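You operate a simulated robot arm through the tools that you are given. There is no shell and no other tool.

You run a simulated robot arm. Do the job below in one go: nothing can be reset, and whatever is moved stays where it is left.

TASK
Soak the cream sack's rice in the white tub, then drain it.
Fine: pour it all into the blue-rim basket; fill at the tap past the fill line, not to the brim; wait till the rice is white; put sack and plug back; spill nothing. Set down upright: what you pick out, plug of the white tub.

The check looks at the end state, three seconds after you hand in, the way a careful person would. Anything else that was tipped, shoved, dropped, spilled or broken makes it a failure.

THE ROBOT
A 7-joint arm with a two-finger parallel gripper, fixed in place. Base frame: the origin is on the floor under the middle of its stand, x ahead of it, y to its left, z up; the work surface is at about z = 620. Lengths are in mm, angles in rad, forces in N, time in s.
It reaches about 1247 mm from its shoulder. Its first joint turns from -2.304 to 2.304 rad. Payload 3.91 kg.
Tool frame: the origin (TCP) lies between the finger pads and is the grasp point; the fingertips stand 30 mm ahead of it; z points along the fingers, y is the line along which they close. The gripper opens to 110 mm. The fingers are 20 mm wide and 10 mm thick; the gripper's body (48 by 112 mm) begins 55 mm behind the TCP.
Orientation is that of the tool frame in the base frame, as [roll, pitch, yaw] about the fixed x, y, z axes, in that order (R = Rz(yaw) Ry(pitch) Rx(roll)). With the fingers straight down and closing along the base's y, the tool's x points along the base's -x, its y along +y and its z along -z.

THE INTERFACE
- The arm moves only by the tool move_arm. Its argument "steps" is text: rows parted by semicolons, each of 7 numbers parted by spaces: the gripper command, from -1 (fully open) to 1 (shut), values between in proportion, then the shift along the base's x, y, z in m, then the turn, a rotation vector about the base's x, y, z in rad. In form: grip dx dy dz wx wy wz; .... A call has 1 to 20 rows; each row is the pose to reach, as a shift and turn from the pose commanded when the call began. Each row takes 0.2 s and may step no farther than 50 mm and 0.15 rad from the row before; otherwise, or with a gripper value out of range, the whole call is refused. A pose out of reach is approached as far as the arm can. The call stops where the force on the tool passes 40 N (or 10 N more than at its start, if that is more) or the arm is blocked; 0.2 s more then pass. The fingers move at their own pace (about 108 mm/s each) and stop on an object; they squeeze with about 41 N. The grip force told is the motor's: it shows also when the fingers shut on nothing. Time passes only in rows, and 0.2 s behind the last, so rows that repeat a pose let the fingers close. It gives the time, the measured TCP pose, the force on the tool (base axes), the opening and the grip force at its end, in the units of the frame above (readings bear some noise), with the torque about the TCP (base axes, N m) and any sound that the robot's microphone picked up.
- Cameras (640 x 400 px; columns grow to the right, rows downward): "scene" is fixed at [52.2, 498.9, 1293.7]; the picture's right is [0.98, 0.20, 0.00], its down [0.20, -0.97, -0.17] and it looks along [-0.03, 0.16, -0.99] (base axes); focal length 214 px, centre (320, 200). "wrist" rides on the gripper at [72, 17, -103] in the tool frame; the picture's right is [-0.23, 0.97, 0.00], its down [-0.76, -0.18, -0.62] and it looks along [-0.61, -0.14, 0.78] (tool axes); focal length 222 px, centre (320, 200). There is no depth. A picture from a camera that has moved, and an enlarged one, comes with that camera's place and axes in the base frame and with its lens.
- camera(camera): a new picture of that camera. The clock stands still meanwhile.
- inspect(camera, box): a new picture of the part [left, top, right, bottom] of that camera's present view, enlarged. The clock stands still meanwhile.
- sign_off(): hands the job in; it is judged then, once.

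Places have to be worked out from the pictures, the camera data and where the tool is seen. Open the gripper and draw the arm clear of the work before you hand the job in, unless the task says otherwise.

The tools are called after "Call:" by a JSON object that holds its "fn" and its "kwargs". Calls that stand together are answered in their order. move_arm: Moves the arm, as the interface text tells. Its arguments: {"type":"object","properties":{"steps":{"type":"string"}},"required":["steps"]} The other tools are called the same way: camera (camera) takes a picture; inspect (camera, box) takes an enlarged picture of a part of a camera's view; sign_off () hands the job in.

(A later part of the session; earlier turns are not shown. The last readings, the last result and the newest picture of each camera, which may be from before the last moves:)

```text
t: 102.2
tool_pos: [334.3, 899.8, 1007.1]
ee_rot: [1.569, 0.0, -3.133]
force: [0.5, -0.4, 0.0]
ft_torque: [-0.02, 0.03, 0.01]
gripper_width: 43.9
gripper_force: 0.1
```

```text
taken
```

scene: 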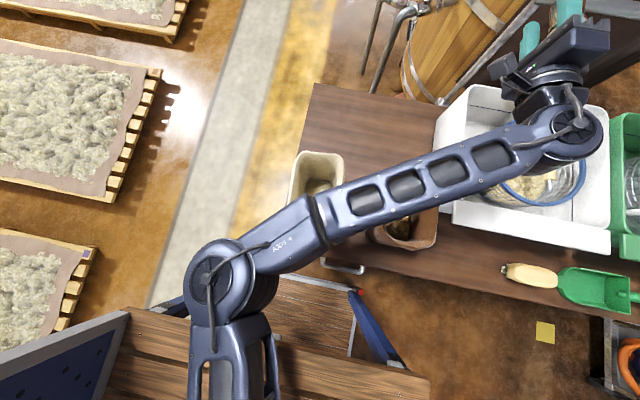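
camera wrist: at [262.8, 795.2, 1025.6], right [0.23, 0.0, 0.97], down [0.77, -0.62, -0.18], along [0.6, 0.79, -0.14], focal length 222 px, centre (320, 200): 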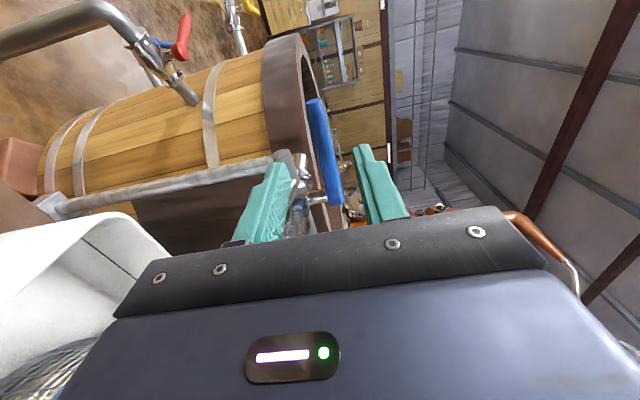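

The lever lies exactly between the fingers' line (z≈1007). I move forward 103 mm so the lever is between the fingers.

Call:
{"fn": "move_arm", "kwargs": {"steps": "0.2 0 0.025 0 0 0 0; 0.2 0 0.05 0 0 0 0; 0.2 0 0.075 0 0 0 0; 0.2 0 0.095 0 0 0 0; 0.2 0 0.103 0 0 0 0; 0.2 0 0.103 0 0 0 0"}}

Call:
{"fn": "camera", "kwargs": {"camera": "wrist"}}

```text
t: 103.6
tool_pos: [335.1, 1003.7, 1007.5]
ee_rot: [1.57, 0.0, -3.135]
force: [0.9, -0.1, -0.3]
ft_torque: [0.01, -0.01, 0.02]
gripper_width: 43.9
gripper_force: 0.1
```

```text
taken
camera wrist: at [263.2, 899.7, 1025.5], right [0.23, 0.0, 0.97], down [0.77, -0.62, -0.18], along [0.6, 0.79, -0.14], focal length 222 px, centre (320, 200)
```

wrist: 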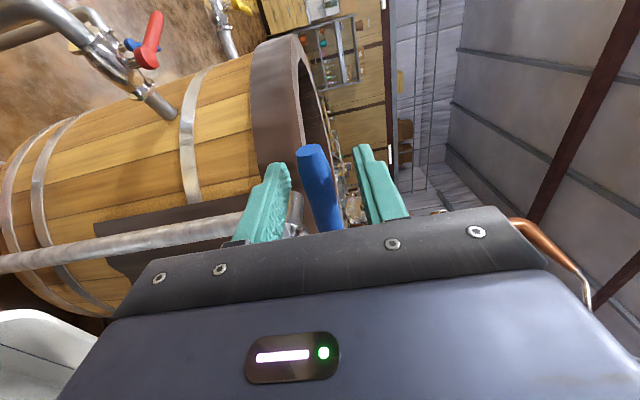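

The lever is between the pads. I close on it, then try a small pull of about 15° towards me (-y), following the arc about the hub.

Call:
{"fn": "move_arm", "kwargs": {"steps": "0.6 0 0 0 0 0 0; 1 0 0 0 0 0 0; 1 0 0 0 0 0 0; 1 0 0 0 0 0 0"}}

Call:
{"fn": "move_arm", "kwargs": {"steps": "1 0.0003 -0.008 0 0 0 0; 1 0.0014 -0.0157 0 0 0 0; 1 0.0031 -0.0233 0 0 0 0; 1 0.0031 -0.0233 0 0 0 0"}}

Call:
{"fn": "camera", "kwargs": {"camera": "scene"}}

Call:
{"fn": "camera", "kwargs": {"camera": "wrist"}}

```text
t: 104.6
tool_pos: [334.5, 1003.2, 1005.0]
ee_rot: [1.572, 0.001, -3.135]
force: [-4.5, -16.0, -24.8]
ft_torque: [-0.32, 0.06, -0.15]
gripper_width: 20.8
gripper_force: 45.4
```

```text
t: 105.6
tool_pos: [337.3, 981.1, 1005.2]
ee_rot: [1.573, -0.001, -3.133]
force: [-6.2, 12.5, -31.2]
ft_torque: [-0.37, 0.09, 1.22]
gripper_width: 20.6
gripper_force: 45.1
```

```text
taken
```

scene: 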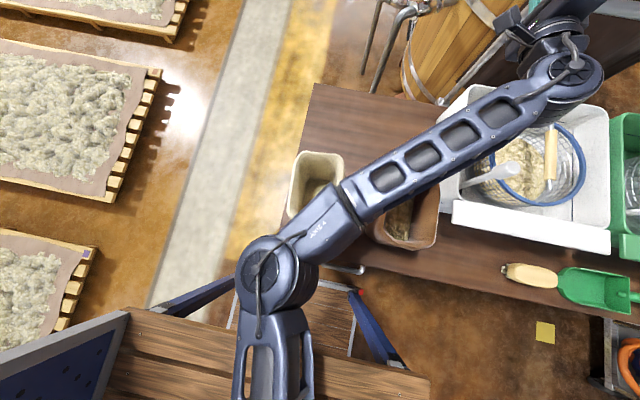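

```text
taken
camera wrist: at [265.7, 877.5, 1023.7], right [0.23, 0.0, 0.97], down [0.77, -0.62, -0.18], along [0.6, 0.79, -0.14], focal length 222 px, centre (320, 200)
```

wrist: 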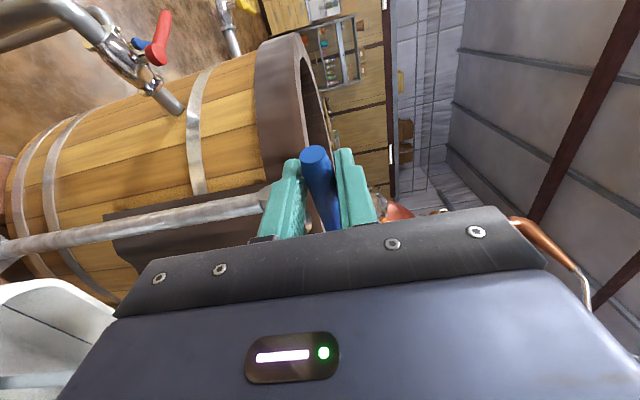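

The lever follows the gripper (turned about 14° towards me), with some vertical bias force because the lever sits ~3 mm lower. I drop 4 mm and continue the arc to about 45°.

Call:
{"fn": "move_arm", "kwargs": {"steps": "1 0 0 -0.004 0 0 0; 1 0.0024 -0.0075 -0.004 0 0 0; 1 0.0053 -0.0147 -0.004 0 0 0; 1 0.009 -0.0217 -0.004 0 0 0; 1 0.0132 -0.0283 -0.004 0 0 0; 1 0.018 -0.0345 -0.004 0 0 0; 1 0.0233 -0.0403 -0.004 0 0 0"}}

Call:
{"fn": "inspect", "kwargs": {"camera": "scene", "box": [430, 0, 640, 260]}}

Call:
{"fn": "camera", "kwargs": {"camera": "wrist"}}

```text
t: 107.2
tool_pos: [360.4, 939.1, 1005.3]
ee_rot: [1.567, 0.002, -3.132]
force: [-12.7, 13.9, 23.9]
ft_torque: [0.16, 0.23, 1.83]
gripper_width: 20.8
gripper_force: 45.2
```

```text
1.54 times, centred on (535, 130) of scene
camera zoom: at [52.2, 498.9, 1293.7], right [0.98, 0.2, 0.0], down [0.2, -0.97, -0.17], along [-0.03, 0.16, -0.99], focal length 330 px, centre (-11, 308)
```

zoom: 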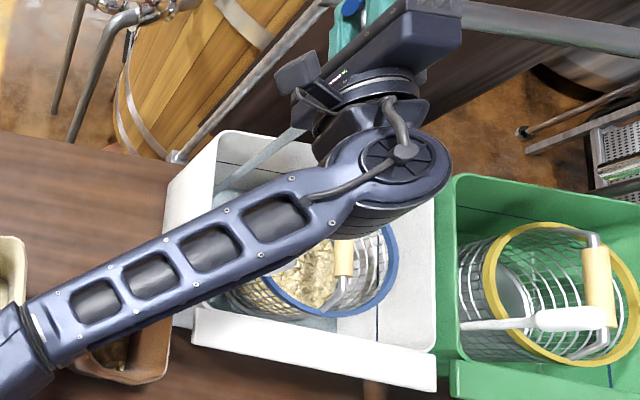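

```text
taken
camera wrist: at [288.6, 835.1, 1022.8], right [0.23, 0.0, 0.97], down [0.77, -0.62, -0.18], along [0.6, 0.79, -0.14], focal length 222 px, centre (320, 200)
```

wrist: 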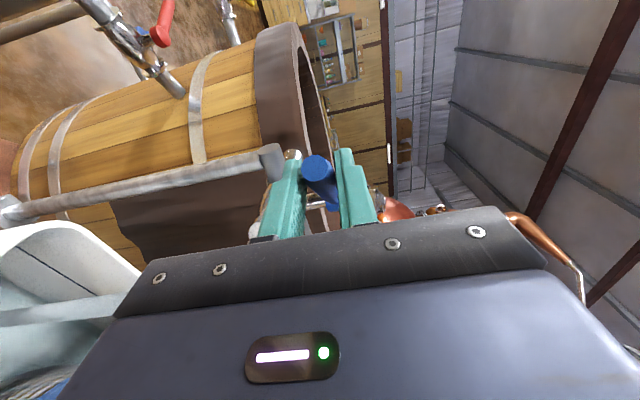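

Water is now running from the spout into the tub. I hold the lever here for one second and check the level.

Call:
{"fn": "move_arm", "kwargs": {"steps": "1 0 0 0.002 0 0 0; 1 0 0 0.002 0 0 0; 1 0 0 0.002 0 0 0; 1 0 0 0.002 0 0 0; 1 0 0 0.002 0 0 0"}}

Call:
{"fn": "inspect", "kwargs": {"camera": "scene", "box": [430, 60, 640, 260]}}

Call:
{"fn": "inspect", "kwargs": {"camera": "wrist", "box": [0, 200, 180, 400]}}

```text
t: 108.4
tool_pos: [361.0, 938.7, 1005.0]
ee_rot: [1.57, 0.003, -3.134]
force: [-23.5, -8.9, 9.5]
ft_torque: [0.11, 0.1, 1.18]
gripper_width: 20.6
gripper_force: 45.5
```

```text
2.00 times, centred on (535, 160) of scene
camera zoom: at [52.2, 498.9, 1293.7], right [0.98, 0.2, 0.0], down [0.2, -0.97, -0.17], along [-0.03, 0.16, -0.99], focal length 429 px, centre (-110, 280)
```

zoom: 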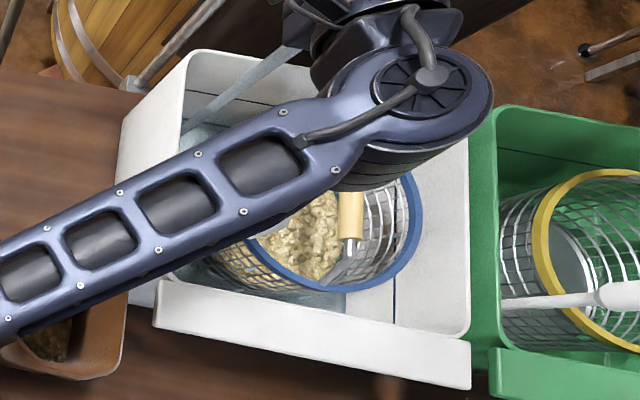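

```text
2.00 times, centred on (90, 300) of wrist
camera zoom: at [288.8, 834.9, 1023.2], right [0.23, 0.0, 0.97], down [0.77, -0.62, -0.18], along [0.6, 0.79, -0.14], focal length 444 px, centre (780, 0)
```

zoom: 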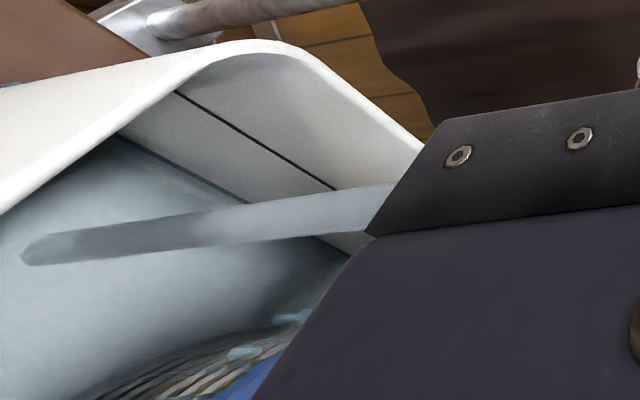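

The wrist view shows the water surface and the fill line on the back wall; the surface is roughly 60 mm below the line. I wait another 0.8 s to measure the rate.

Call:
{"fn": "move_arm", "kwargs": {"steps": "1 0 0 0 0 0 0; 1 0 0 0 0 0 0; 1 0 0 0 0 0 0"}}

Call:
{"fn": "inspect", "kwargs": {"camera": "wrist", "box": [0, 200, 180, 400]}}

Call:
{"fn": "inspect", "kwargs": {"camera": "scene", "box": [430, 60, 640, 260]}}

```text
t: 109.2
tool_pos: [360.4, 938.2, 1005.8]
ee_rot: [1.571, 0.003, -3.135]
force: [-25.9, -16.4, 4.6]
ft_torque: [0.0, 0.09, 0.85]
gripper_width: 21.0
gripper_force: 44.6
```

```text
2.00 times, centred on (90, 300) of wrist
camera zoom: at [288.9, 834.8, 1023.2], right [0.23, 0.0, 0.97], down [0.77, -0.62, -0.18], along [0.6, 0.79, -0.14], focal length 444 px, centre (780, 0)
```

zoom: 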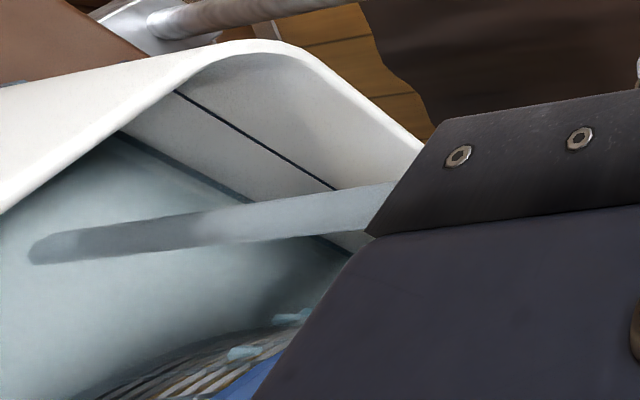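

```text
2.00 times, centred on (535, 160) of scene
camera zoom: at [52.2, 498.9, 1293.7], right [0.98, 0.2, 0.0], down [0.2, -0.97, -0.17], along [-0.03, 0.16, -0.99], focal length 429 px, centre (-110, 280)
```

zoom: 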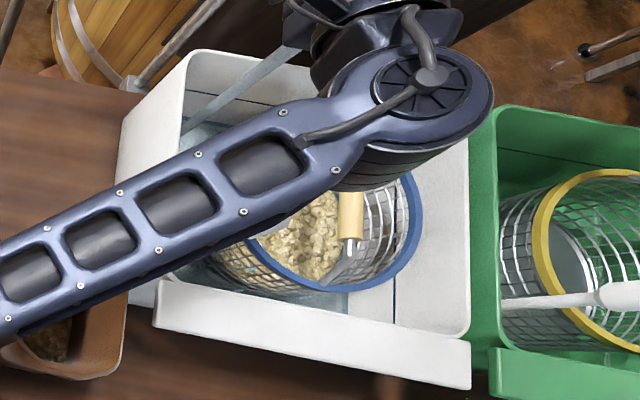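

The level is about 53 mm below the fill line and rises roughly 4 mm/s, so there is time. I hold for 4 s and measure again.

Call:
{"fn": "move_arm", "kwargs": {"steps": "1 0 0 0 0 0 0; 1 0 0 0 0 0 0; 1 0 0 0 0 0 0; 1 0 0 0 0 0 0; 1 0 0 0 0 0 0; 1 0 0 0 0 0 0; 1 0 0 0 0 0 0; 1 0 0 0 0 0 0; 1 0 0 0 0 0 0; 1 0 0 0 0 0 0; 1 0 0 0 0 0 0; 1 0 0 0 0 0 0; 1 0 0 0 0 0 0; 1 0 0 0 0 0 0; 1 0 0 0 0 0 0; 1 0 0 0 0 0 0; 1 0 0 0 0 0 0; 1 0 0 0 0 0 0"}}

Call:
{"fn": "inspect", "kwargs": {"camera": "wrist", "box": [0, 200, 180, 400]}}

Call:
{"fn": "inspect", "kwargs": {"camera": "scene", "box": [430, 60, 640, 260]}}

```text
t: 113.0
tool_pos: [360.8, 938.5, 1004.4]
ee_rot: [1.572, 0.001, -3.135]
force: [-23.1, -25.2, -7.3]
ft_torque: [-0.21, 0.12, 0.09]
gripper_width: 20.8
gripper_force: 45.4
```

```text
2.00 times, centred on (90, 300) of wrist
camera zoom: at [289.0, 834.9, 1023.2], right [0.23, 0.0, 0.97], down [0.77, -0.62, -0.18], along [0.6, 0.79, -0.14], focal length 444 px, centre (780, 0)
```

zoom: 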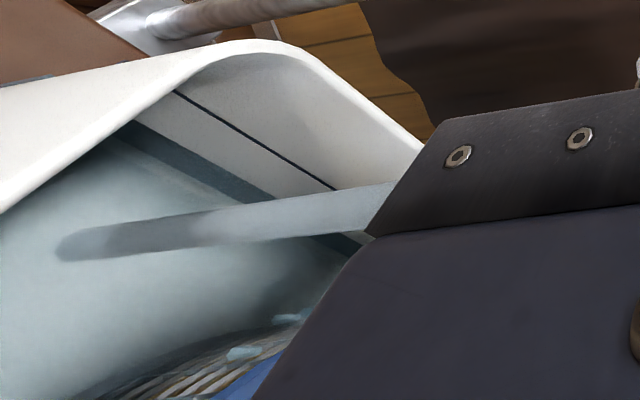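

```text
2.00 times, centred on (535, 160) of scene
camera zoom: at [52.2, 498.9, 1293.7], right [0.98, 0.2, 0.0], down [0.2, -0.97, -0.17], along [-0.03, 0.16, -0.99], focal length 429 px, centre (-110, 280)
```

zoom: 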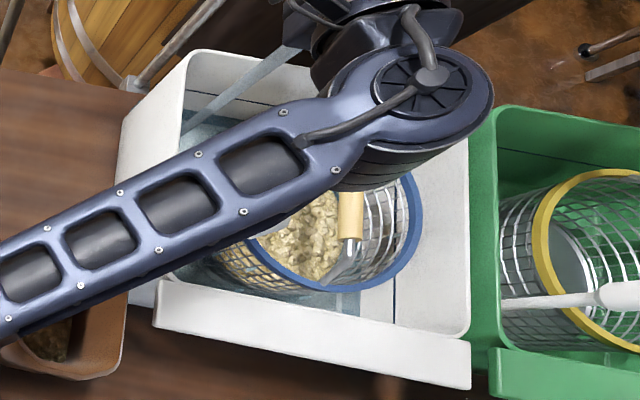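

The upper edge of the dark band is the waterline, about 37 mm below the fill line and rising ~3 mm/s. I hold another 4 s.

Call:
{"fn": "move_arm", "kwargs": {"steps": "1 0 0 0 0 0 0; 1 0 0 0 0 0 0; 1 0 0 0 0 0 0; 1 0 0 0 0 0 0; 1 0 0 0 0 0 0; 1 0 0 0 0 0 0; 1 0 0 0 0 0 0; 1 0 0 0 0 0 0; 1 0 0 0 0 0 0; 1 0 0 0 0 0 0; 1 0 0 0 0 0 0; 1 0 0 0 0 0 0; 1 0 0 0 0 0 0; 1 0 0 0 0 0 0; 1 0 0 0 0 0 0; 1 0 0 0 0 0 0; 1 0 0 0 0 0 0; 1 0 0 0 0 0 0; 1 0 0 0 0 0 0; 1 0 0 0 0 0 0"}}

Call:
{"fn": "inspect", "kwargs": {"camera": "wrist", "box": [0, 200, 180, 400]}}

```text
t: 117.2
tool_pos: [360.6, 937.7, 1004.8]
ee_rot: [1.571, 0.001, -3.134]
force: [-15.4, -13.6, -3.0]
ft_torque: [-0.1, 0.13, 0.26]
gripper_width: 20.7
gripper_force: 44.7
```

```text
2.00 times, centred on (90, 300) of wrist
camera zoom: at [289.0, 835.1, 1023.2], right [0.23, 0.0, 0.97], down [0.77, -0.62, -0.18], along [0.6, 0.79, -0.14], focal length 444 px, centre (780, 0)
```

zoom: 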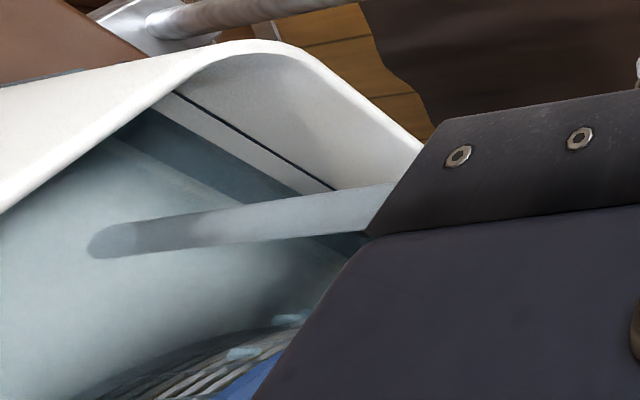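

The waterline is about 20 mm below the line, rising 4 mm/s. I hold another 4 s.

Call:
{"fn": "move_arm", "kwargs": {"steps": "1 0 0 0 0 0 0; 1 0 0 0 0 0 0; 1 0 0 0 0 0 0; 1 0 0 0 0 0 0; 1 0 0 0 0 0 0; 1 0 0 0 0 0 0; 1 0 0 0 0 0 0; 1 0 0 0 0 0 0; 1 0 0 0 0 0 0; 1 0 0 0 0 0 0; 1 0 0 0 0 0 0; 1 0 0 0 0 0 0; 1 0 0 0 0 0 0; 1 0 0 0 0 0 0; 1 0 0 0 0 0 0; 1 0 0 0 0 0 0; 1 0 0 0 0 0 0; 1 0 0 0 0 0 0; 1 0 0 0 0 0 0; 1 0 0 0 0 0 0"}}

Call:
{"fn": "inspect", "kwargs": {"camera": "wrist", "box": [0, 200, 180, 400]}}

Call:
{"fn": "inspect", "kwargs": {"camera": "scene", "box": [430, 60, 640, 260]}}

```text
t: 121.4
tool_pos: [360.5, 939.3, 1005.3]
ee_rot: [1.568, 0.0, -3.135]
force: [-8.6, -7.4, 2.7]
ft_torque: [-0.06, 0.12, 0.18]
gripper_width: 20.7
gripper_force: 45.2
```

```text
2.00 times, centred on (90, 300) of wrist
camera zoom: at [289.1, 835.1, 1023.2], right [0.23, 0.0, 0.97], down [0.77, -0.62, -0.18], along [0.6, 0.79, -0.14], focal length 444 px, centre (780, 0)
```

zoom: 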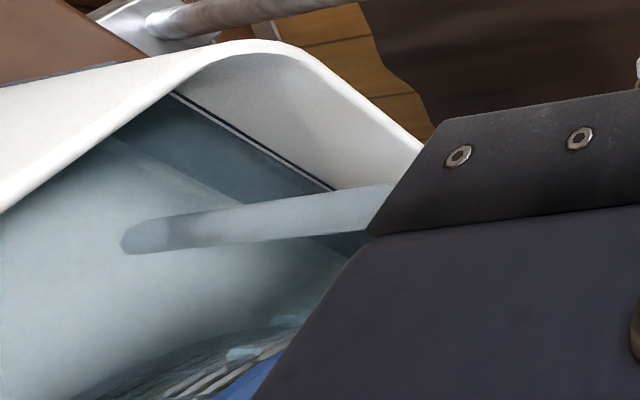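

```text
2.00 times, centred on (535, 160) of scene
camera zoom: at [52.2, 498.9, 1293.7], right [0.98, 0.2, 0.0], down [0.2, -0.97, -0.17], along [-0.03, 0.16, -0.99], focal length 429 px, centre (-110, 280)
```

zoom: 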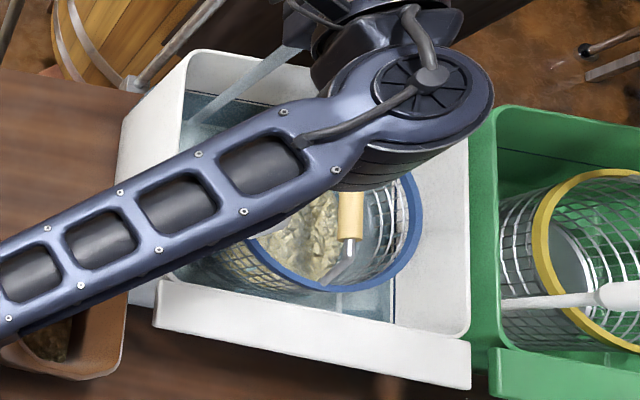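

The water is now only ~3–4 mm below the line. I wait 2.2 s more, then look before closing.

Call:
{"fn": "move_arm", "kwargs": {"steps": "1 0 0 0 0 0 0; 1 0 0 0 0 0 0; 1 0 0 0 0 0 0; 1 0 0 0 0 0 0; 1 0 0 0 0 0 0; 1 0 0 0 0 0 0; 1 0 0 0 0 0 0; 1 0 0 0 0 0 0; 1 0 0 0 0 0 0; 1 0 0 0 0 0 0"}}

Call:
{"fn": "inspect", "kwargs": {"camera": "wrist", "box": [0, 200, 180, 400]}}

```text
t: 123.6
tool_pos: [360.9, 938.3, 1005.1]
ee_rot: [1.567, 0.0, -3.135]
force: [-7.2, -5.0, 4.6]
ft_torque: [-0.01, 0.08, 0.13]
gripper_width: 20.7
gripper_force: 44.7
```

```text
2.00 times, centred on (90, 300) of wrist
camera zoom: at [289.2, 835.1, 1023.2], right [0.23, 0.0, 0.97], down [0.77, -0.62, -0.18], along [0.6, 0.79, -0.14], focal length 444 px, centre (780, 0)
```

zoom: 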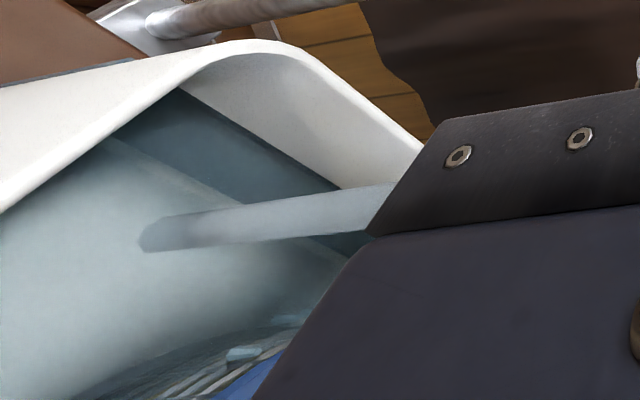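

The water has just covered the line. I wait another 1.6 s for a clear margin, then close.

Call:
{"fn": "move_arm", "kwargs": {"steps": "1 0 0 0 0 0 0; 1 0 0 0 0 0 0; 1 0 0 0 0 0 0; 1 0 0 0 0 0 0; 1 0 0 0 0 0 0; 1 0 0 0 0 0 0; 1 0 0 0 0 0 0"}}

Call:
{"fn": "inspect", "kwargs": {"camera": "wrist", "box": [0, 200, 180, 400]}}

```text
t: 125.2
tool_pos: [360.9, 939.2, 1004.7]
ee_rot: [1.569, 0.003, -3.136]
force: [-4.1, -4.1, 5.4]
ft_torque: [-0.05, 0.11, 0.04]
gripper_width: 20.9
gripper_force: 45.4
```

```text
2.00 times, centred on (90, 300) of wrist
camera zoom: at [289.2, 835.1, 1023.2], right [0.23, 0.0, 0.97], down [0.77, -0.62, -0.18], along [0.6, 0.79, -0.14], focal length 444 px, centre (780, 0)
```

zoom: 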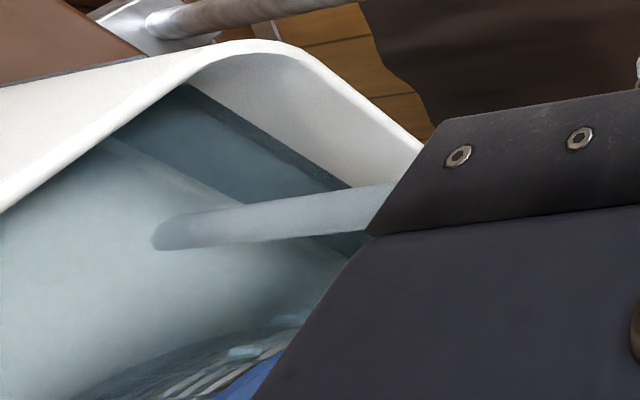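

The level is about 7 mm above the fill line with some 30 mm to the brim. I now swing the lever back along the arc to shut the tap.

Call:
{"fn": "move_arm", "kwargs": {"steps": "1 -0.0092 0.0107 0 0 0 0; 1 -0.0166 0.0227 0 0 0 0; 1 -0.022 0.0358 0 0 0 0; 1 -0.0253 0.0495 0 0 0 0; 1 -0.0264 0.0636 0 0 0 0; 1 -0.0264 0.0656 0 0 0 0"}}

Call:
{"fn": "camera", "kwargs": {"camera": "wrist"}}

Call:
{"fn": "inspect", "kwargs": {"camera": "scene", "box": [430, 0, 640, 260]}}

```text
t: 126.6
tool_pos: [336.4, 1003.6, 1003.8]
ee_rot: [1.57, 0.003, -3.137]
force: [-1.9, -16.5, 1.8]
ft_torque: [0.03, 0.24, 0.45]
gripper_width: 20.8
gripper_force: 45.1
stopped in row 6: the force on the tool passed its limit at 44 N (the readings are from after the stop); the commanded pose is now the measured one
```

```text
taken
camera wrist: at [264.3, 900.2, 1023.3], right [0.23, 0.0, 0.97], down [0.77, -0.62, -0.18], along [0.6, 0.79, -0.14], focal length 222 px, centre (320, 200)
```

wrist: 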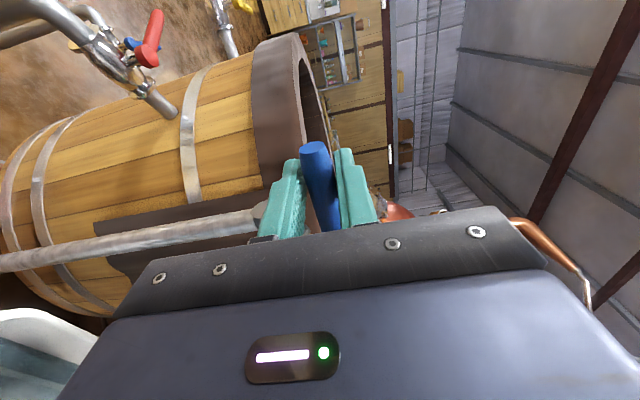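

```text
1.54 times, centred on (535, 130) of scene
camera zoom: at [52.2, 498.9, 1293.7], right [0.98, 0.2, 0.0], down [0.2, -0.97, -0.17], along [-0.03, 0.16, -0.99], focal length 330 px, centre (-11, 308)
```

zoom: 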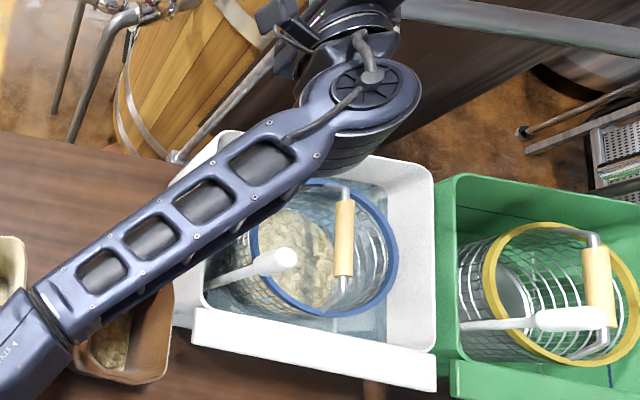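

The lever hit its closed stop and the stream is gone. I release the lever and back away.

Call:
{"fn": "move_arm", "kwargs": {"steps": "0.5 0 0 0 0 0 0; 0.2 0 0 0 0 0 0; 0.2 0 0 0 0 0 0; 0.2 0 -0.025 0 0 0 0; 0.2 0 -0.05 0 0 0 0; 0.2 0 -0.075 0 0 0 0; 0.2 0 -0.1 0 0 0 0; 0.2 0 -0.125 0 0 0 0; 0.2 0 -0.15 0.01 0 0 0; 0.2 0 -0.175 0.02 0 0 0; 0.2 0 -0.2 0.03 0 0 0"}}

Call:
{"fn": "camera", "kwargs": {"camera": "wrist"}}

Call:
{"fn": "inspect", "kwargs": {"camera": "scene", "box": [430, 0, 640, 260]}}

```text
t: 129.2
tool_pos: [425.7, 778.6, 1091.9]
ee_rot: [1.499, -0.032, 3.047]
force: [-0.3, -0.5, 0.4]
ft_torque: [0.0, -0.02, 0.04]
gripper_width: 43.8
gripper_force: 0.1
stopped in row 11: the arm was blocked; the commanded pose is now the measured one
```

```text
taken
camera wrist: at [343.9, 682.5, 1105.0], right [0.25, -0.09, 0.96], down [0.69, -0.68, -0.25], along [0.68, 0.73, -0.1], focal length 222 px, centre (320, 200)
```

wrist: 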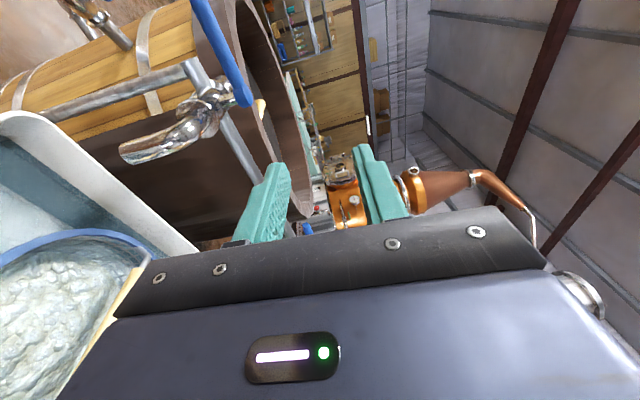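

```text
1.54 times, centred on (535, 130) of scene
camera zoom: at [52.2, 498.9, 1293.7], right [0.98, 0.2, 0.0], down [0.2, -0.97, -0.17], along [-0.03, 0.16, -0.99], focal length 330 px, centre (-11, 308)
```

zoom: 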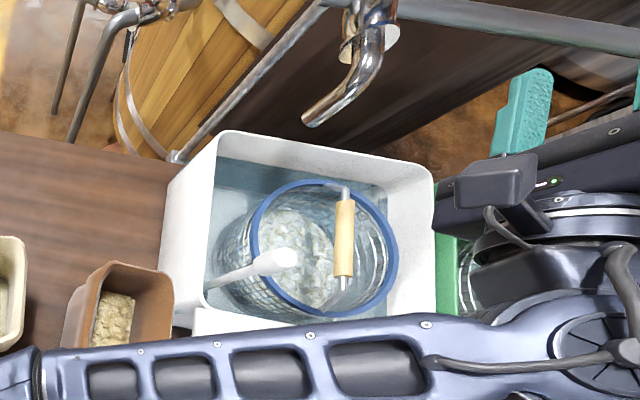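

The arm was stopped by a blocked/reconfigured motion, ending at (426, 779, 1092). I check the whole scene to be sure nothing was touched.

Call:
{"fn": "camera", "kwargs": {"camera": "scene"}}

Call:
{"fn": "inspect", "kwargs": {"camera": "scene", "box": [270, 100, 460, 280]}}

Call:
{"fn": "inspect", "kwargs": {"camera": "wrist", "box": [0, 50, 300, 300]}}

```text
taken
```

scene: 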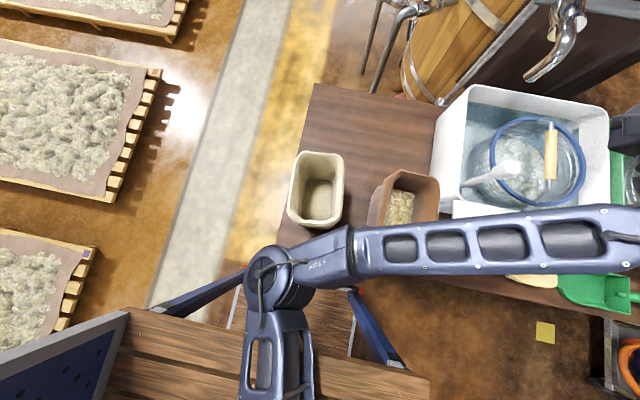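

```text
2.22 times, centred on (365, 190) of scene
camera zoom: at [52.2, 498.9, 1293.7], right [0.98, 0.2, 0.0], down [0.2, -0.97, -0.17], along [-0.03, 0.16, -0.99], focal length 477 px, centre (220, 222)
```

zoom: 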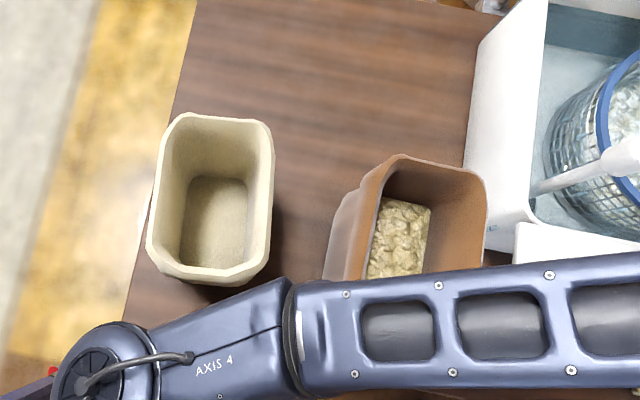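

```text
1.60 times, centred on (150, 175) of wrist
camera zoom: at [343.9, 682.5, 1105.0], right [0.25, -0.09, 0.96], down [0.69, -0.68, -0.25], along [0.68, 0.73, -0.1], focal length 355 px, centre (592, 240)
```

zoom: 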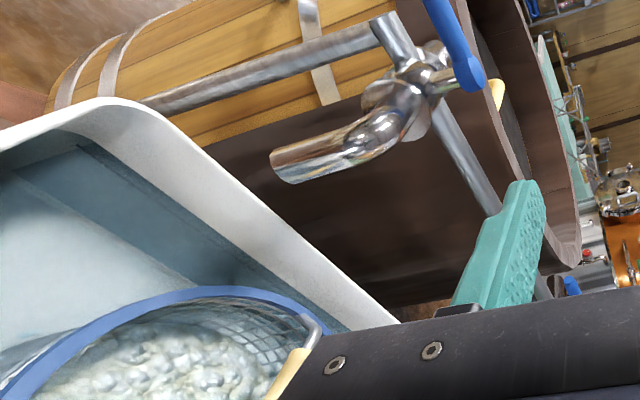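

Nothing was disturbed: sacks, tap (closed), plug and basket are as they should be, and the water stands above the line. The rice is already getting paler; meanwhile I roll the gripper back level to prepare for the plug.

Call:
{"fn": "move_arm", "kwargs": {"steps": "0.2 0 0 0 0 0.1 0; 0.2 -0.005 -0.01 0 0 0.22 0; 0.2 -0.01 -0.02 0 0 0.36 0; 0.2 -0.015 -0.03 0 0 0.50 0; 0.2 -0.02 -0.04 0 0 0.64 0; 0.2 -0.02 -0.05 0 0 0.78 0; 0.2 -0.02 -0.06 0 0 0.92 0; 0.2 -0.02 -0.07 0 0 1.06 0; 0.2 -0.02 -0.08 0 0 1.20 0; 0.2 -0.02 -0.09 0 0 1.34 0; 0.2 -0.02 -0.1 0 0 1.48 0; 0.2 -0.02 -0.1 0 0 1.571 0"}}

Call:
{"fn": "camera", "kwargs": {"camera": "scene"}}

Call:
{"fn": "camera", "kwargs": {"camera": "wrist"}}

```text
t: 131.8
tool_pos: [405.0, 678.9, 1090.5]
ee_rot: [-2.883, -1.468, 1.239]
force: [0.4, -0.3, -0.1]
ft_torque: [-0.03, -0.01, -0.02]
gripper_width: 44.2
gripper_force: 0.1
```

```text
taken
```

scene: 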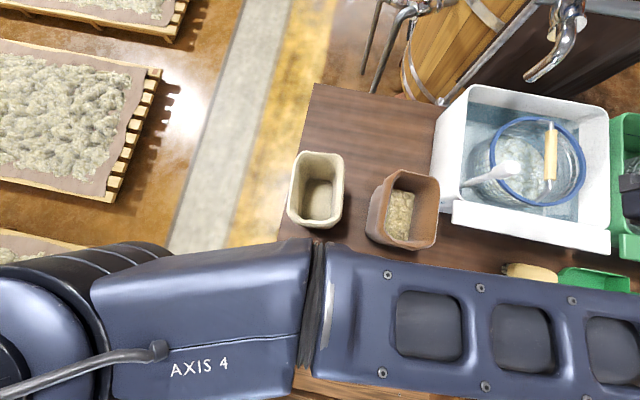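

```text
taken
camera wrist: at [417.1, 582.5, 1174.3], right [0.96, -0.09, -0.25], down [-0.25, -0.68, -0.69], along [-0.11, 0.73, -0.68], focal length 222 px, centre (320, 200)
```

wrist: 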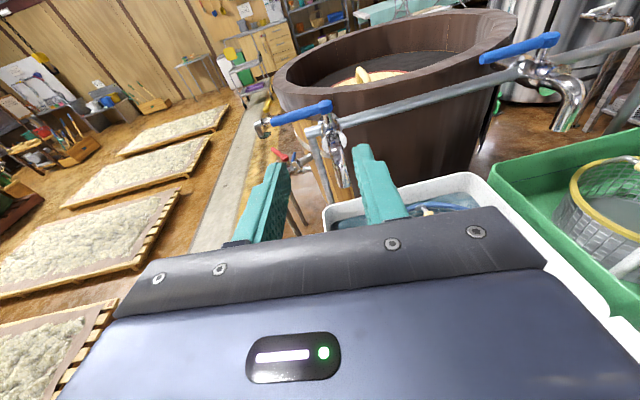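

I check the rice colour and water level now.

Call:
{"fn": "inspect", "kwargs": {"camera": "scene", "box": [440, 80, 620, 230]}}

Call:
{"fn": "inspect", "kwargs": {"camera": "scene", "box": [480, 110, 560, 210]}}

```text
2.67 times, centred on (530, 155) of scene
camera zoom: at [52.2, 498.9, 1293.7], right [0.98, 0.2, 0.0], down [0.2, -0.97, -0.17], along [-0.03, 0.16, -0.99], focal length 572 px, centre (-240, 320)
```

zoom: 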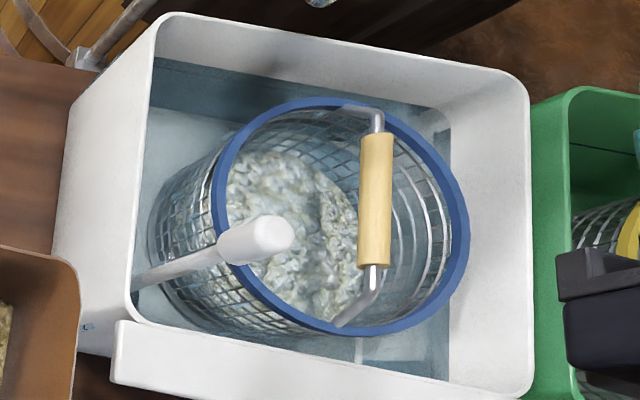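

```text
4.00 times, centred on (520, 160) of scene
camera zoom: at [52.2, 498.9, 1293.7], right [0.98, 0.2, 0.0], down [0.2, -0.97, -0.17], along [-0.03, 0.16, -0.99], focal length 858 px, centre (-480, 360)
```

zoom: 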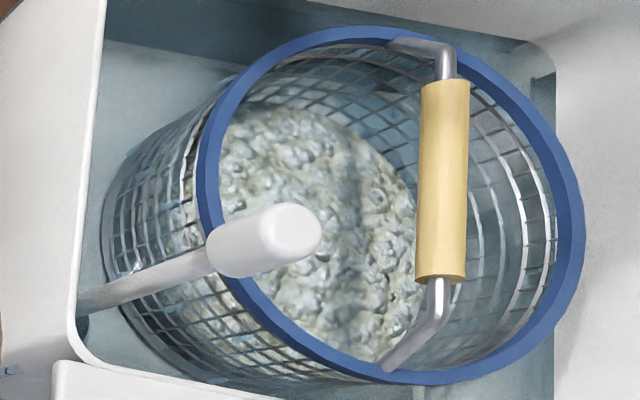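

The rice is part-way (still yellowish patches); the water covers the fill line. While it soaks I tilt the gripper down to 70° for the plug.

Call:
{"fn": "move_arm", "kwargs": {"steps": "0.2 0 0 0 -0.1 0 0.01; 0.2 0 0 0 -0.22 0 0.02; 0.2 0 0 0 -0.36 0 0.03; 0.2 0 0 0 -0.5 0 0.04; 0.2 0 0 0 -0.64 0 0.05; 0.2 0 0 0 -0.78 0 0.06; 0.2 0 0 0 -0.92 0 0.07; 0.2 0 0 0 -1.04 0 0.07; 0.2 0 0 0 -1.12 0 0.07; 0.2 0 0 0 -1.12 0 0.07"}}

Call:
{"fn": "camera", "kwargs": {"camera": "wrist"}}

Call:
{"fn": "camera", "kwargs": {"camera": "scene"}}

```text
t: 134.0
tool_pos: [406.5, 678.2, 1090.4]
ee_rot: [3.119, -0.355, 1.581]
force: [0.7, 0.5, 1.1]
ft_torque: [-0.01, 0.01, 0.02]
gripper_width: 43.9
gripper_force: 0.1
```

```text
taken
camera wrist: at [420.9, 711.2, 1214.9], right [0.98, -0.21, -0.06], down [-0.18, -0.93, 0.32], along [-0.12, -0.3, -0.95], focal length 222 px, centre (320, 200)
```

wrist: 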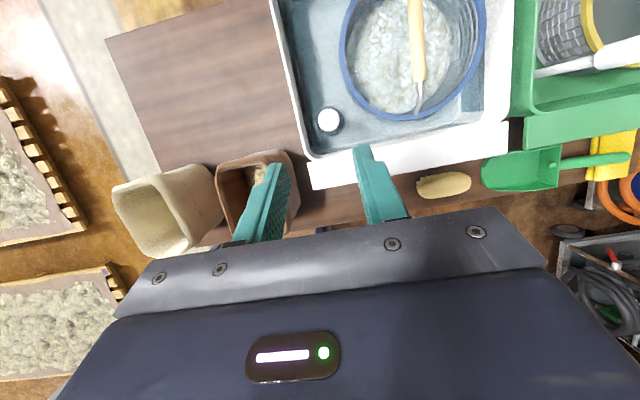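

```text
taken
```

scene: 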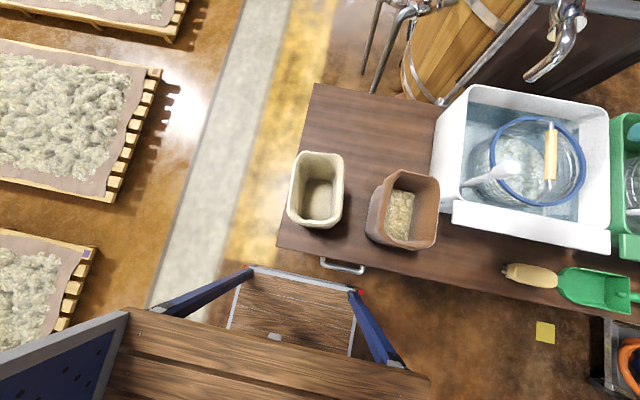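

The plug's bulb is seen at about (415, 720). I move to a point 70 mm back along the finger axis from it, keeping the fingers open at 44 mm, and check both plug and rice.

Call:
{"fn": "move_arm", "kwargs": {"steps": "0.2 0.002 0.004 -0.035 0 0 0; 0.2 0.004 0.008 -0.07 0 0 0; 0.2 0.006 0.012 -0.105 0 0 0; 0.2 0.008 0.014 -0.14 0 0 0; 0.2 0.0095 0.016 -0.165 0 0 0; 0.2 0.0095 0.016 -0.165 0 0 0"}}

Call:
{"fn": "camera", "kwargs": {"camera": "wrist"}}

Call:
{"fn": "inspect", "kwargs": {"camera": "scene", "box": [440, 80, 620, 230]}}

```text
t: 135.4
tool_pos: [416.0, 695.8, 926.0]
ee_rot: [3.12, -0.354, 1.58]
force: [0.2, 0.0, 0.5]
ft_torque: [0.0, 0.01, -0.02]
gripper_width: 44.1
gripper_force: 0.1
```

```text
taken
camera wrist: at [429.8, 728.7, 1050.2], right [0.98, -0.21, -0.06], down [-0.18, -0.93, 0.32], along [-0.12, -0.3, -0.95], focal length 222 px, centre (320, 200)
```

wrist: 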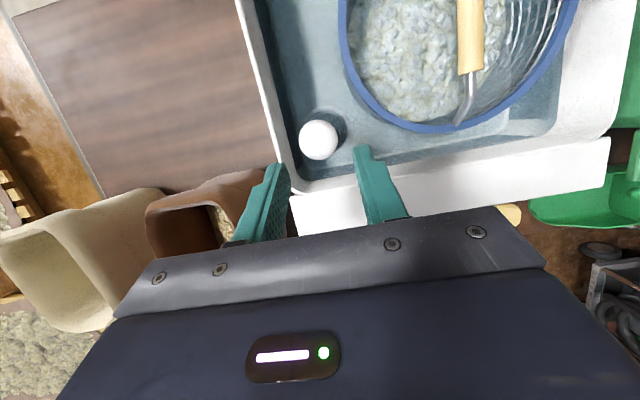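

```text
2.67 times, centred on (530, 155) of scene
camera zoom: at [52.2, 498.9, 1293.7], right [0.98, 0.2, 0.0], down [0.2, -0.97, -0.17], along [-0.03, 0.16, -0.99], focal length 572 px, centre (-240, 320)
```

zoom: 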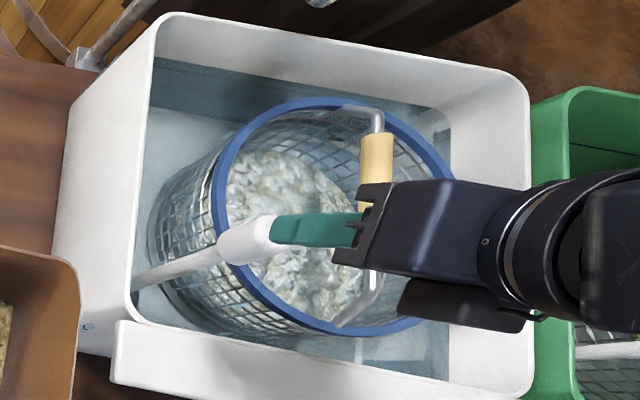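

The bulb is at (416, 720), z≈815–868, right between the fingers' line. I check the rice's whiteness closely before touching the plug.

Call:
{"fn": "inspect", "kwargs": {"camera": "wrist", "box": [330, 0, 600, 150]}}

Call:
{"fn": "inspect", "kwargs": {"camera": "scene", "box": [490, 120, 560, 200]}}

```text
2.37 times, centred on (465, 75) of wrist
camera zoom: at [429.8, 728.7, 1050.2], right [0.98, -0.21, -0.06], down [-0.18, -0.93, 0.32], along [-0.12, -0.3, -0.95], focal length 526 px, centre (-24, 496)
```

zoom: 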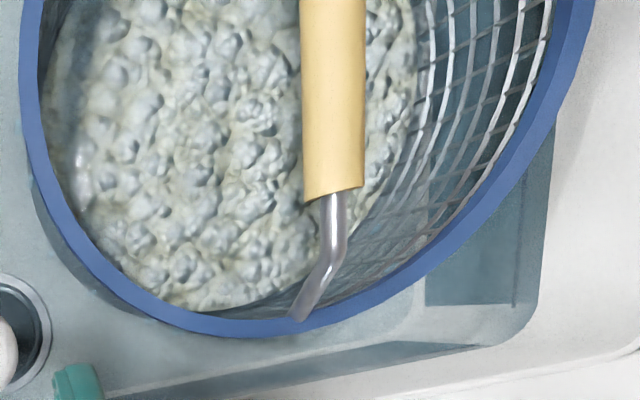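

```text
5.00 times, centred on (525, 160) of scene
camera zoom: at [52.2, 498.9, 1293.7], right [0.98, 0.2, 0.0], down [0.2, -0.97, -0.17], along [-0.03, 0.16, -0.99], focal length 1072 px, centre (-705, 400)
```

zoom: 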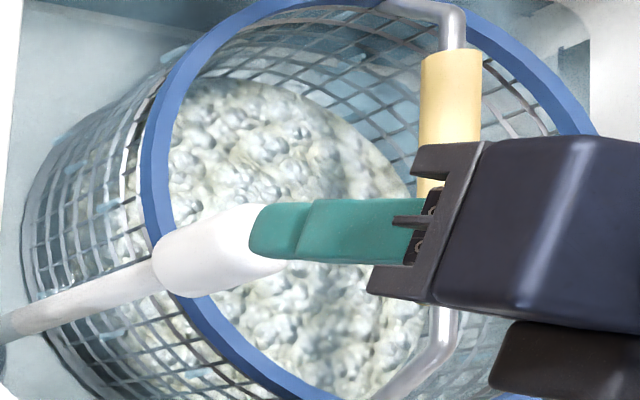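

The rice is paling but still has yellowish tints, so I wait about 8 s more in place.

Call:
{"fn": "move_arm", "kwargs": {"steps": "0.2 0 0 0 0 0 0; 0.2 0 0 0 0 0 0; 0.2 0 0 0 0 0 0; 0.2 0 0 0 0 0 0; 0.2 0 0 0 0 0 0; 0.2 0 0 0 0 0 0; 0.2 0 0 0 0 0 0; 0.2 0 0 0 0 0 0; 0.2 0 0 0 0 0 0; 0.2 0 0 0 0 0 0; 0.2 0 0 0 0 0 0; 0.2 0 0 0 0 0 0; 0.2 0 0 0 0 0 0; 0.2 0 0 0 0 0 0; 0.2 0 0 0 0 0 0; 0.2 0 0 0 0 0 0; 0.2 0 0 0 0 0 0; 0.2 0 0 0 0 0 0; 0.2 0 0 0 0 0 0; 0.2 0 0 0 0 0 0"}}

Call:
{"fn": "move_arm", "kwargs": {"steps": "0.2 0 0 0 0 0 0; 0.2 0 0 0 0 0 0; 0.2 0 0 0 0 0 0; 0.2 0 0 0 0 0 0; 0.2 0 0 0 0 0 0; 0.2 0 0 0 0 0 0; 0.2 0 0 0 0 0 0; 0.2 0 0 0 0 0 0; 0.2 0 0 0 0 0 0; 0.2 0 0 0 0 0 0; 0.2 0 0 0 0 0 0; 0.2 0 0 0 0 0 0; 0.2 0 0 0 0 0 0; 0.2 0 0 0 0 0 0; 0.2 0 0 0 0 0 0; 0.2 0 0 0 0 0 0; 0.2 0 0 0 0 0 0; 0.2 0 0 0 0 0 0; 0.2 0 0 0 0 0 0; 0.2 0 0 0 0 0 0"}}

Call:
{"fn": "inspect", "kwargs": {"camera": "wrist", "box": [330, 0, 600, 150]}}

Call:
{"fn": "inspect", "kwargs": {"camera": "scene", "box": [490, 120, 560, 200]}}

```text
t: 139.6
tool_pos: [414.7, 695.9, 925.9]
ee_rot: [3.119, -0.354, 1.582]
force: [0.4, -0.1, -0.3]
ft_torque: [0.01, 0.06, -0.02]
gripper_width: 44.0
gripper_force: 0.1
```

```text
t: 143.8
tool_pos: [415.7, 696.2, 925.6]
ee_rot: [3.12, -0.355, 1.581]
force: [0.6, -0.4, 0.5]
ft_torque: [0.0, 0.0, -0.02]
gripper_width: 43.8
gripper_force: 0.0
```

```text
2.37 times, centred on (465, 75) of wrist
camera zoom: at [429.8, 728.7, 1050.3], right [0.98, -0.21, -0.06], down [-0.18, -0.93, 0.32], along [-0.12, -0.3, -0.95], focal length 526 px, centre (-24, 496)
```

zoom: 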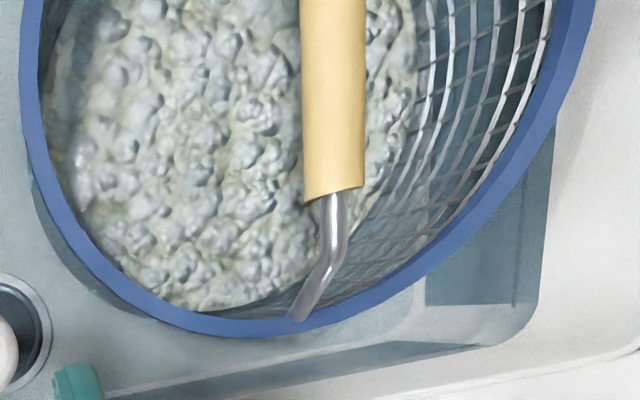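

```text
5.00 times, centred on (525, 160) of scene
camera zoom: at [52.2, 498.9, 1293.7], right [0.98, 0.2, 0.0], down [0.2, -0.97, -0.17], along [-0.03, 0.16, -0.99], focal length 1072 px, centre (-705, 400)
```

zoom: 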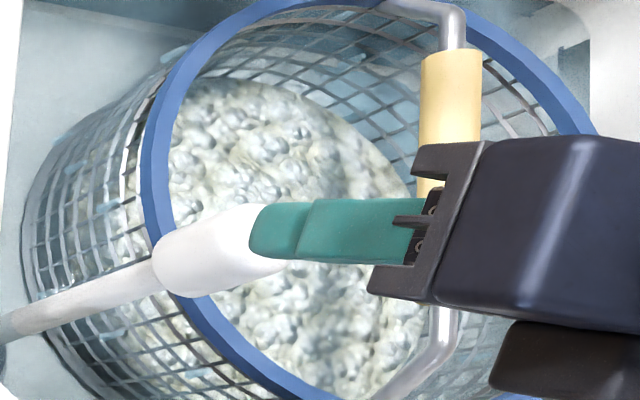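

It is slowly whitening; I wait another ~17 s and compare again.

Call:
{"fn": "move_arm", "kwargs": {"steps": "0.2 0 0 0 0 0 0; 0.2 0 0 0 0 0 0; 0.2 0 0 0 0 0 0; 0.2 0 0 0 0 0 0; 0.2 0 0 0 0 0 0; 0.2 0 0 0 0 0 0; 0.2 0 0 0 0 0 0; 0.2 0 0 0 0 0 0; 0.2 0 0 0 0 0 0; 0.2 0 0 0 0 0 0; 0.2 0 0 0 0 0 0; 0.2 0 0 0 0 0 0; 0.2 0 0 0 0 0 0; 0.2 0 0 0 0 0 0; 0.2 0 0 0 0 0 0; 0.2 0 0 0 0 0 0; 0.2 0 0 0 0 0 0; 0.2 0 0 0 0 0 0; 0.2 0 0 0 0 0 0; 0.2 0 0 0 0 0 0"}}

Call:
{"fn": "move_arm", "kwargs": {"steps": "0.2 0 0 0 0 0 0; 0.2 0 0 0 0 0 0; 0.2 0 0 0 0 0 0; 0.2 0 0 0 0 0 0; 0.2 0 0 0 0 0 0; 0.2 0 0 0 0 0 0; 0.2 0 0 0 0 0 0; 0.2 0 0 0 0 0 0; 0.2 0 0 0 0 0 0; 0.2 0 0 0 0 0 0; 0.2 0 0 0 0 0 0; 0.2 0 0 0 0 0 0; 0.2 0 0 0 0 0 0; 0.2 0 0 0 0 0 0; 0.2 0 0 0 0 0 0; 0.2 0 0 0 0 0 0; 0.2 0 0 0 0 0 0; 0.2 0 0 0 0 0 0; 0.2 0 0 0 0 0 0; 0.2 0 0 0 0 0 0"}}

Call:
{"fn": "move_arm", "kwargs": {"steps": "0.2 0 0 0 0 0 0; 0.2 0 0 0 0 0 0; 0.2 0 0 0 0 0 0; 0.2 0 0 0 0 0 0; 0.2 0 0 0 0 0 0; 0.2 0 0 0 0 0 0; 0.2 0 0 0 0 0 0; 0.2 0 0 0 0 0 0; 0.2 0 0 0 0 0 0; 0.2 0 0 0 0 0 0; 0.2 0 0 0 0 0 0; 0.2 0 0 0 0 0 0; 0.2 0 0 0 0 0 0; 0.2 0 0 0 0 0 0; 0.2 0 0 0 0 0 0; 0.2 0 0 0 0 0 0; 0.2 0 0 0 0 0 0; 0.2 0 0 0 0 0 0; 0.2 0 0 0 0 0 0; 0.2 0 0 0 0 0 0"}}

Call:
{"fn": "move_arm", "kwargs": {"steps": "0.2 0 0 0 0 0 0; 0.2 0 0 0 0 0 0; 0.2 0 0 0 0 0 0; 0.2 0 0 0 0 0 0; 0.2 0 0 0 0 0 0; 0.2 0 0 0 0 0 0; 0.2 0 0 0 0 0 0; 0.2 0 0 0 0 0 0; 0.2 0 0 0 0 0 0; 0.2 0 0 0 0 0 0; 0.2 0 0 0 0 0 0; 0.2 0 0 0 0 0 0; 0.2 0 0 0 0 0 0; 0.2 0 0 0 0 0 0; 0.2 0 0 0 0 0 0; 0.2 0 0 0 0 0 0; 0.2 0 0 0 0 0 0; 0.2 0 0 0 0 0 0; 0.2 0 0 0 0 0 0; 0.2 0 0 0 0 0 0"}}

Call:
{"fn": "inspect", "kwargs": {"camera": "wrist", "box": [330, 0, 600, 150]}}

Call:
{"fn": "inspect", "kwargs": {"camera": "scene", "box": [490, 120, 560, 200]}}

```text
t: 148.0
tool_pos: [416.5, 696.2, 925.7]
ee_rot: [3.119, -0.355, 1.582]
force: [-0.4, -0.9, 1.3]
ft_torque: [-0.02, 0.01, 0.04]
gripper_width: 43.8
gripper_force: 0.0
```

```text
t: 152.2
tool_pos: [415.3, 694.7, 926.0]
ee_rot: [3.12, -0.354, 1.582]
force: [0.1, 0.3, -0.1]
ft_torque: [0.01, 0.0, 0.0]
gripper_width: 44.2
gripper_force: 0.0
```

```text
t: 156.4
tool_pos: [415.6, 696.5, 925.9]
ee_rot: [3.119, -0.355, 1.58]
force: [-0.7, -0.5, 0.5]
ft_torque: [0.02, 0.0, -0.01]
gripper_width: 44.0
gripper_force: 0.1
```

```text
t: 160.6
tool_pos: [415.0, 697.0, 926.5]
ee_rot: [3.118, -0.356, 1.581]
force: [0.2, 0.0, -0.6]
ft_torque: [-0.02, -0.02, 0.0]
gripper_width: 44.1
gripper_force: 0.1
```

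```text
2.37 times, centred on (465, 75) of wrist
camera zoom: at [429.8, 728.7, 1050.3], right [0.98, -0.21, -0.06], down [-0.18, -0.93, 0.32], along [-0.12, -0.3, -0.95], focal length 526 px, centre (-24, 496)
```

zoom: 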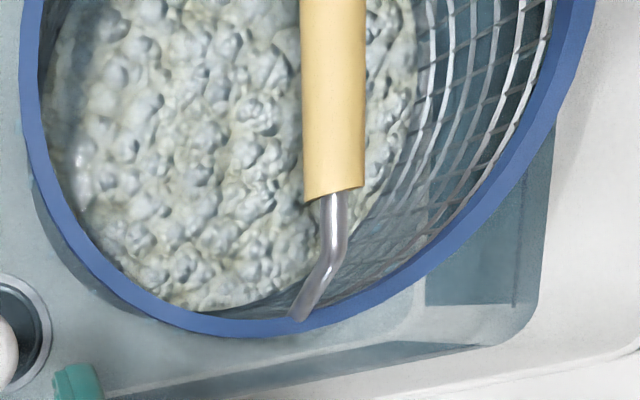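

```text
5.00 times, centred on (525, 160) of scene
camera zoom: at [52.2, 498.9, 1293.7], right [0.98, 0.2, 0.0], down [0.2, -0.97, -0.17], along [-0.03, 0.16, -0.99], focal length 1072 px, centre (-705, 400)
```

zoom: 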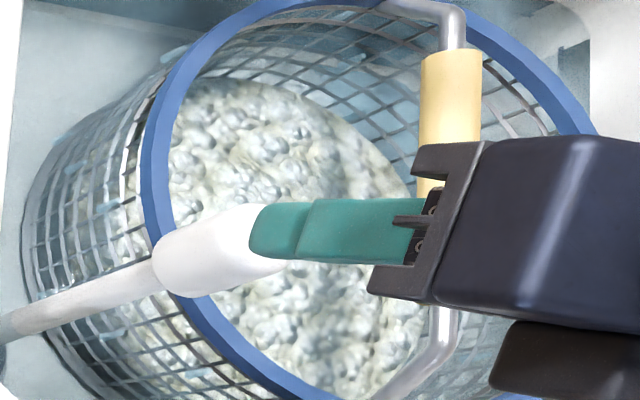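

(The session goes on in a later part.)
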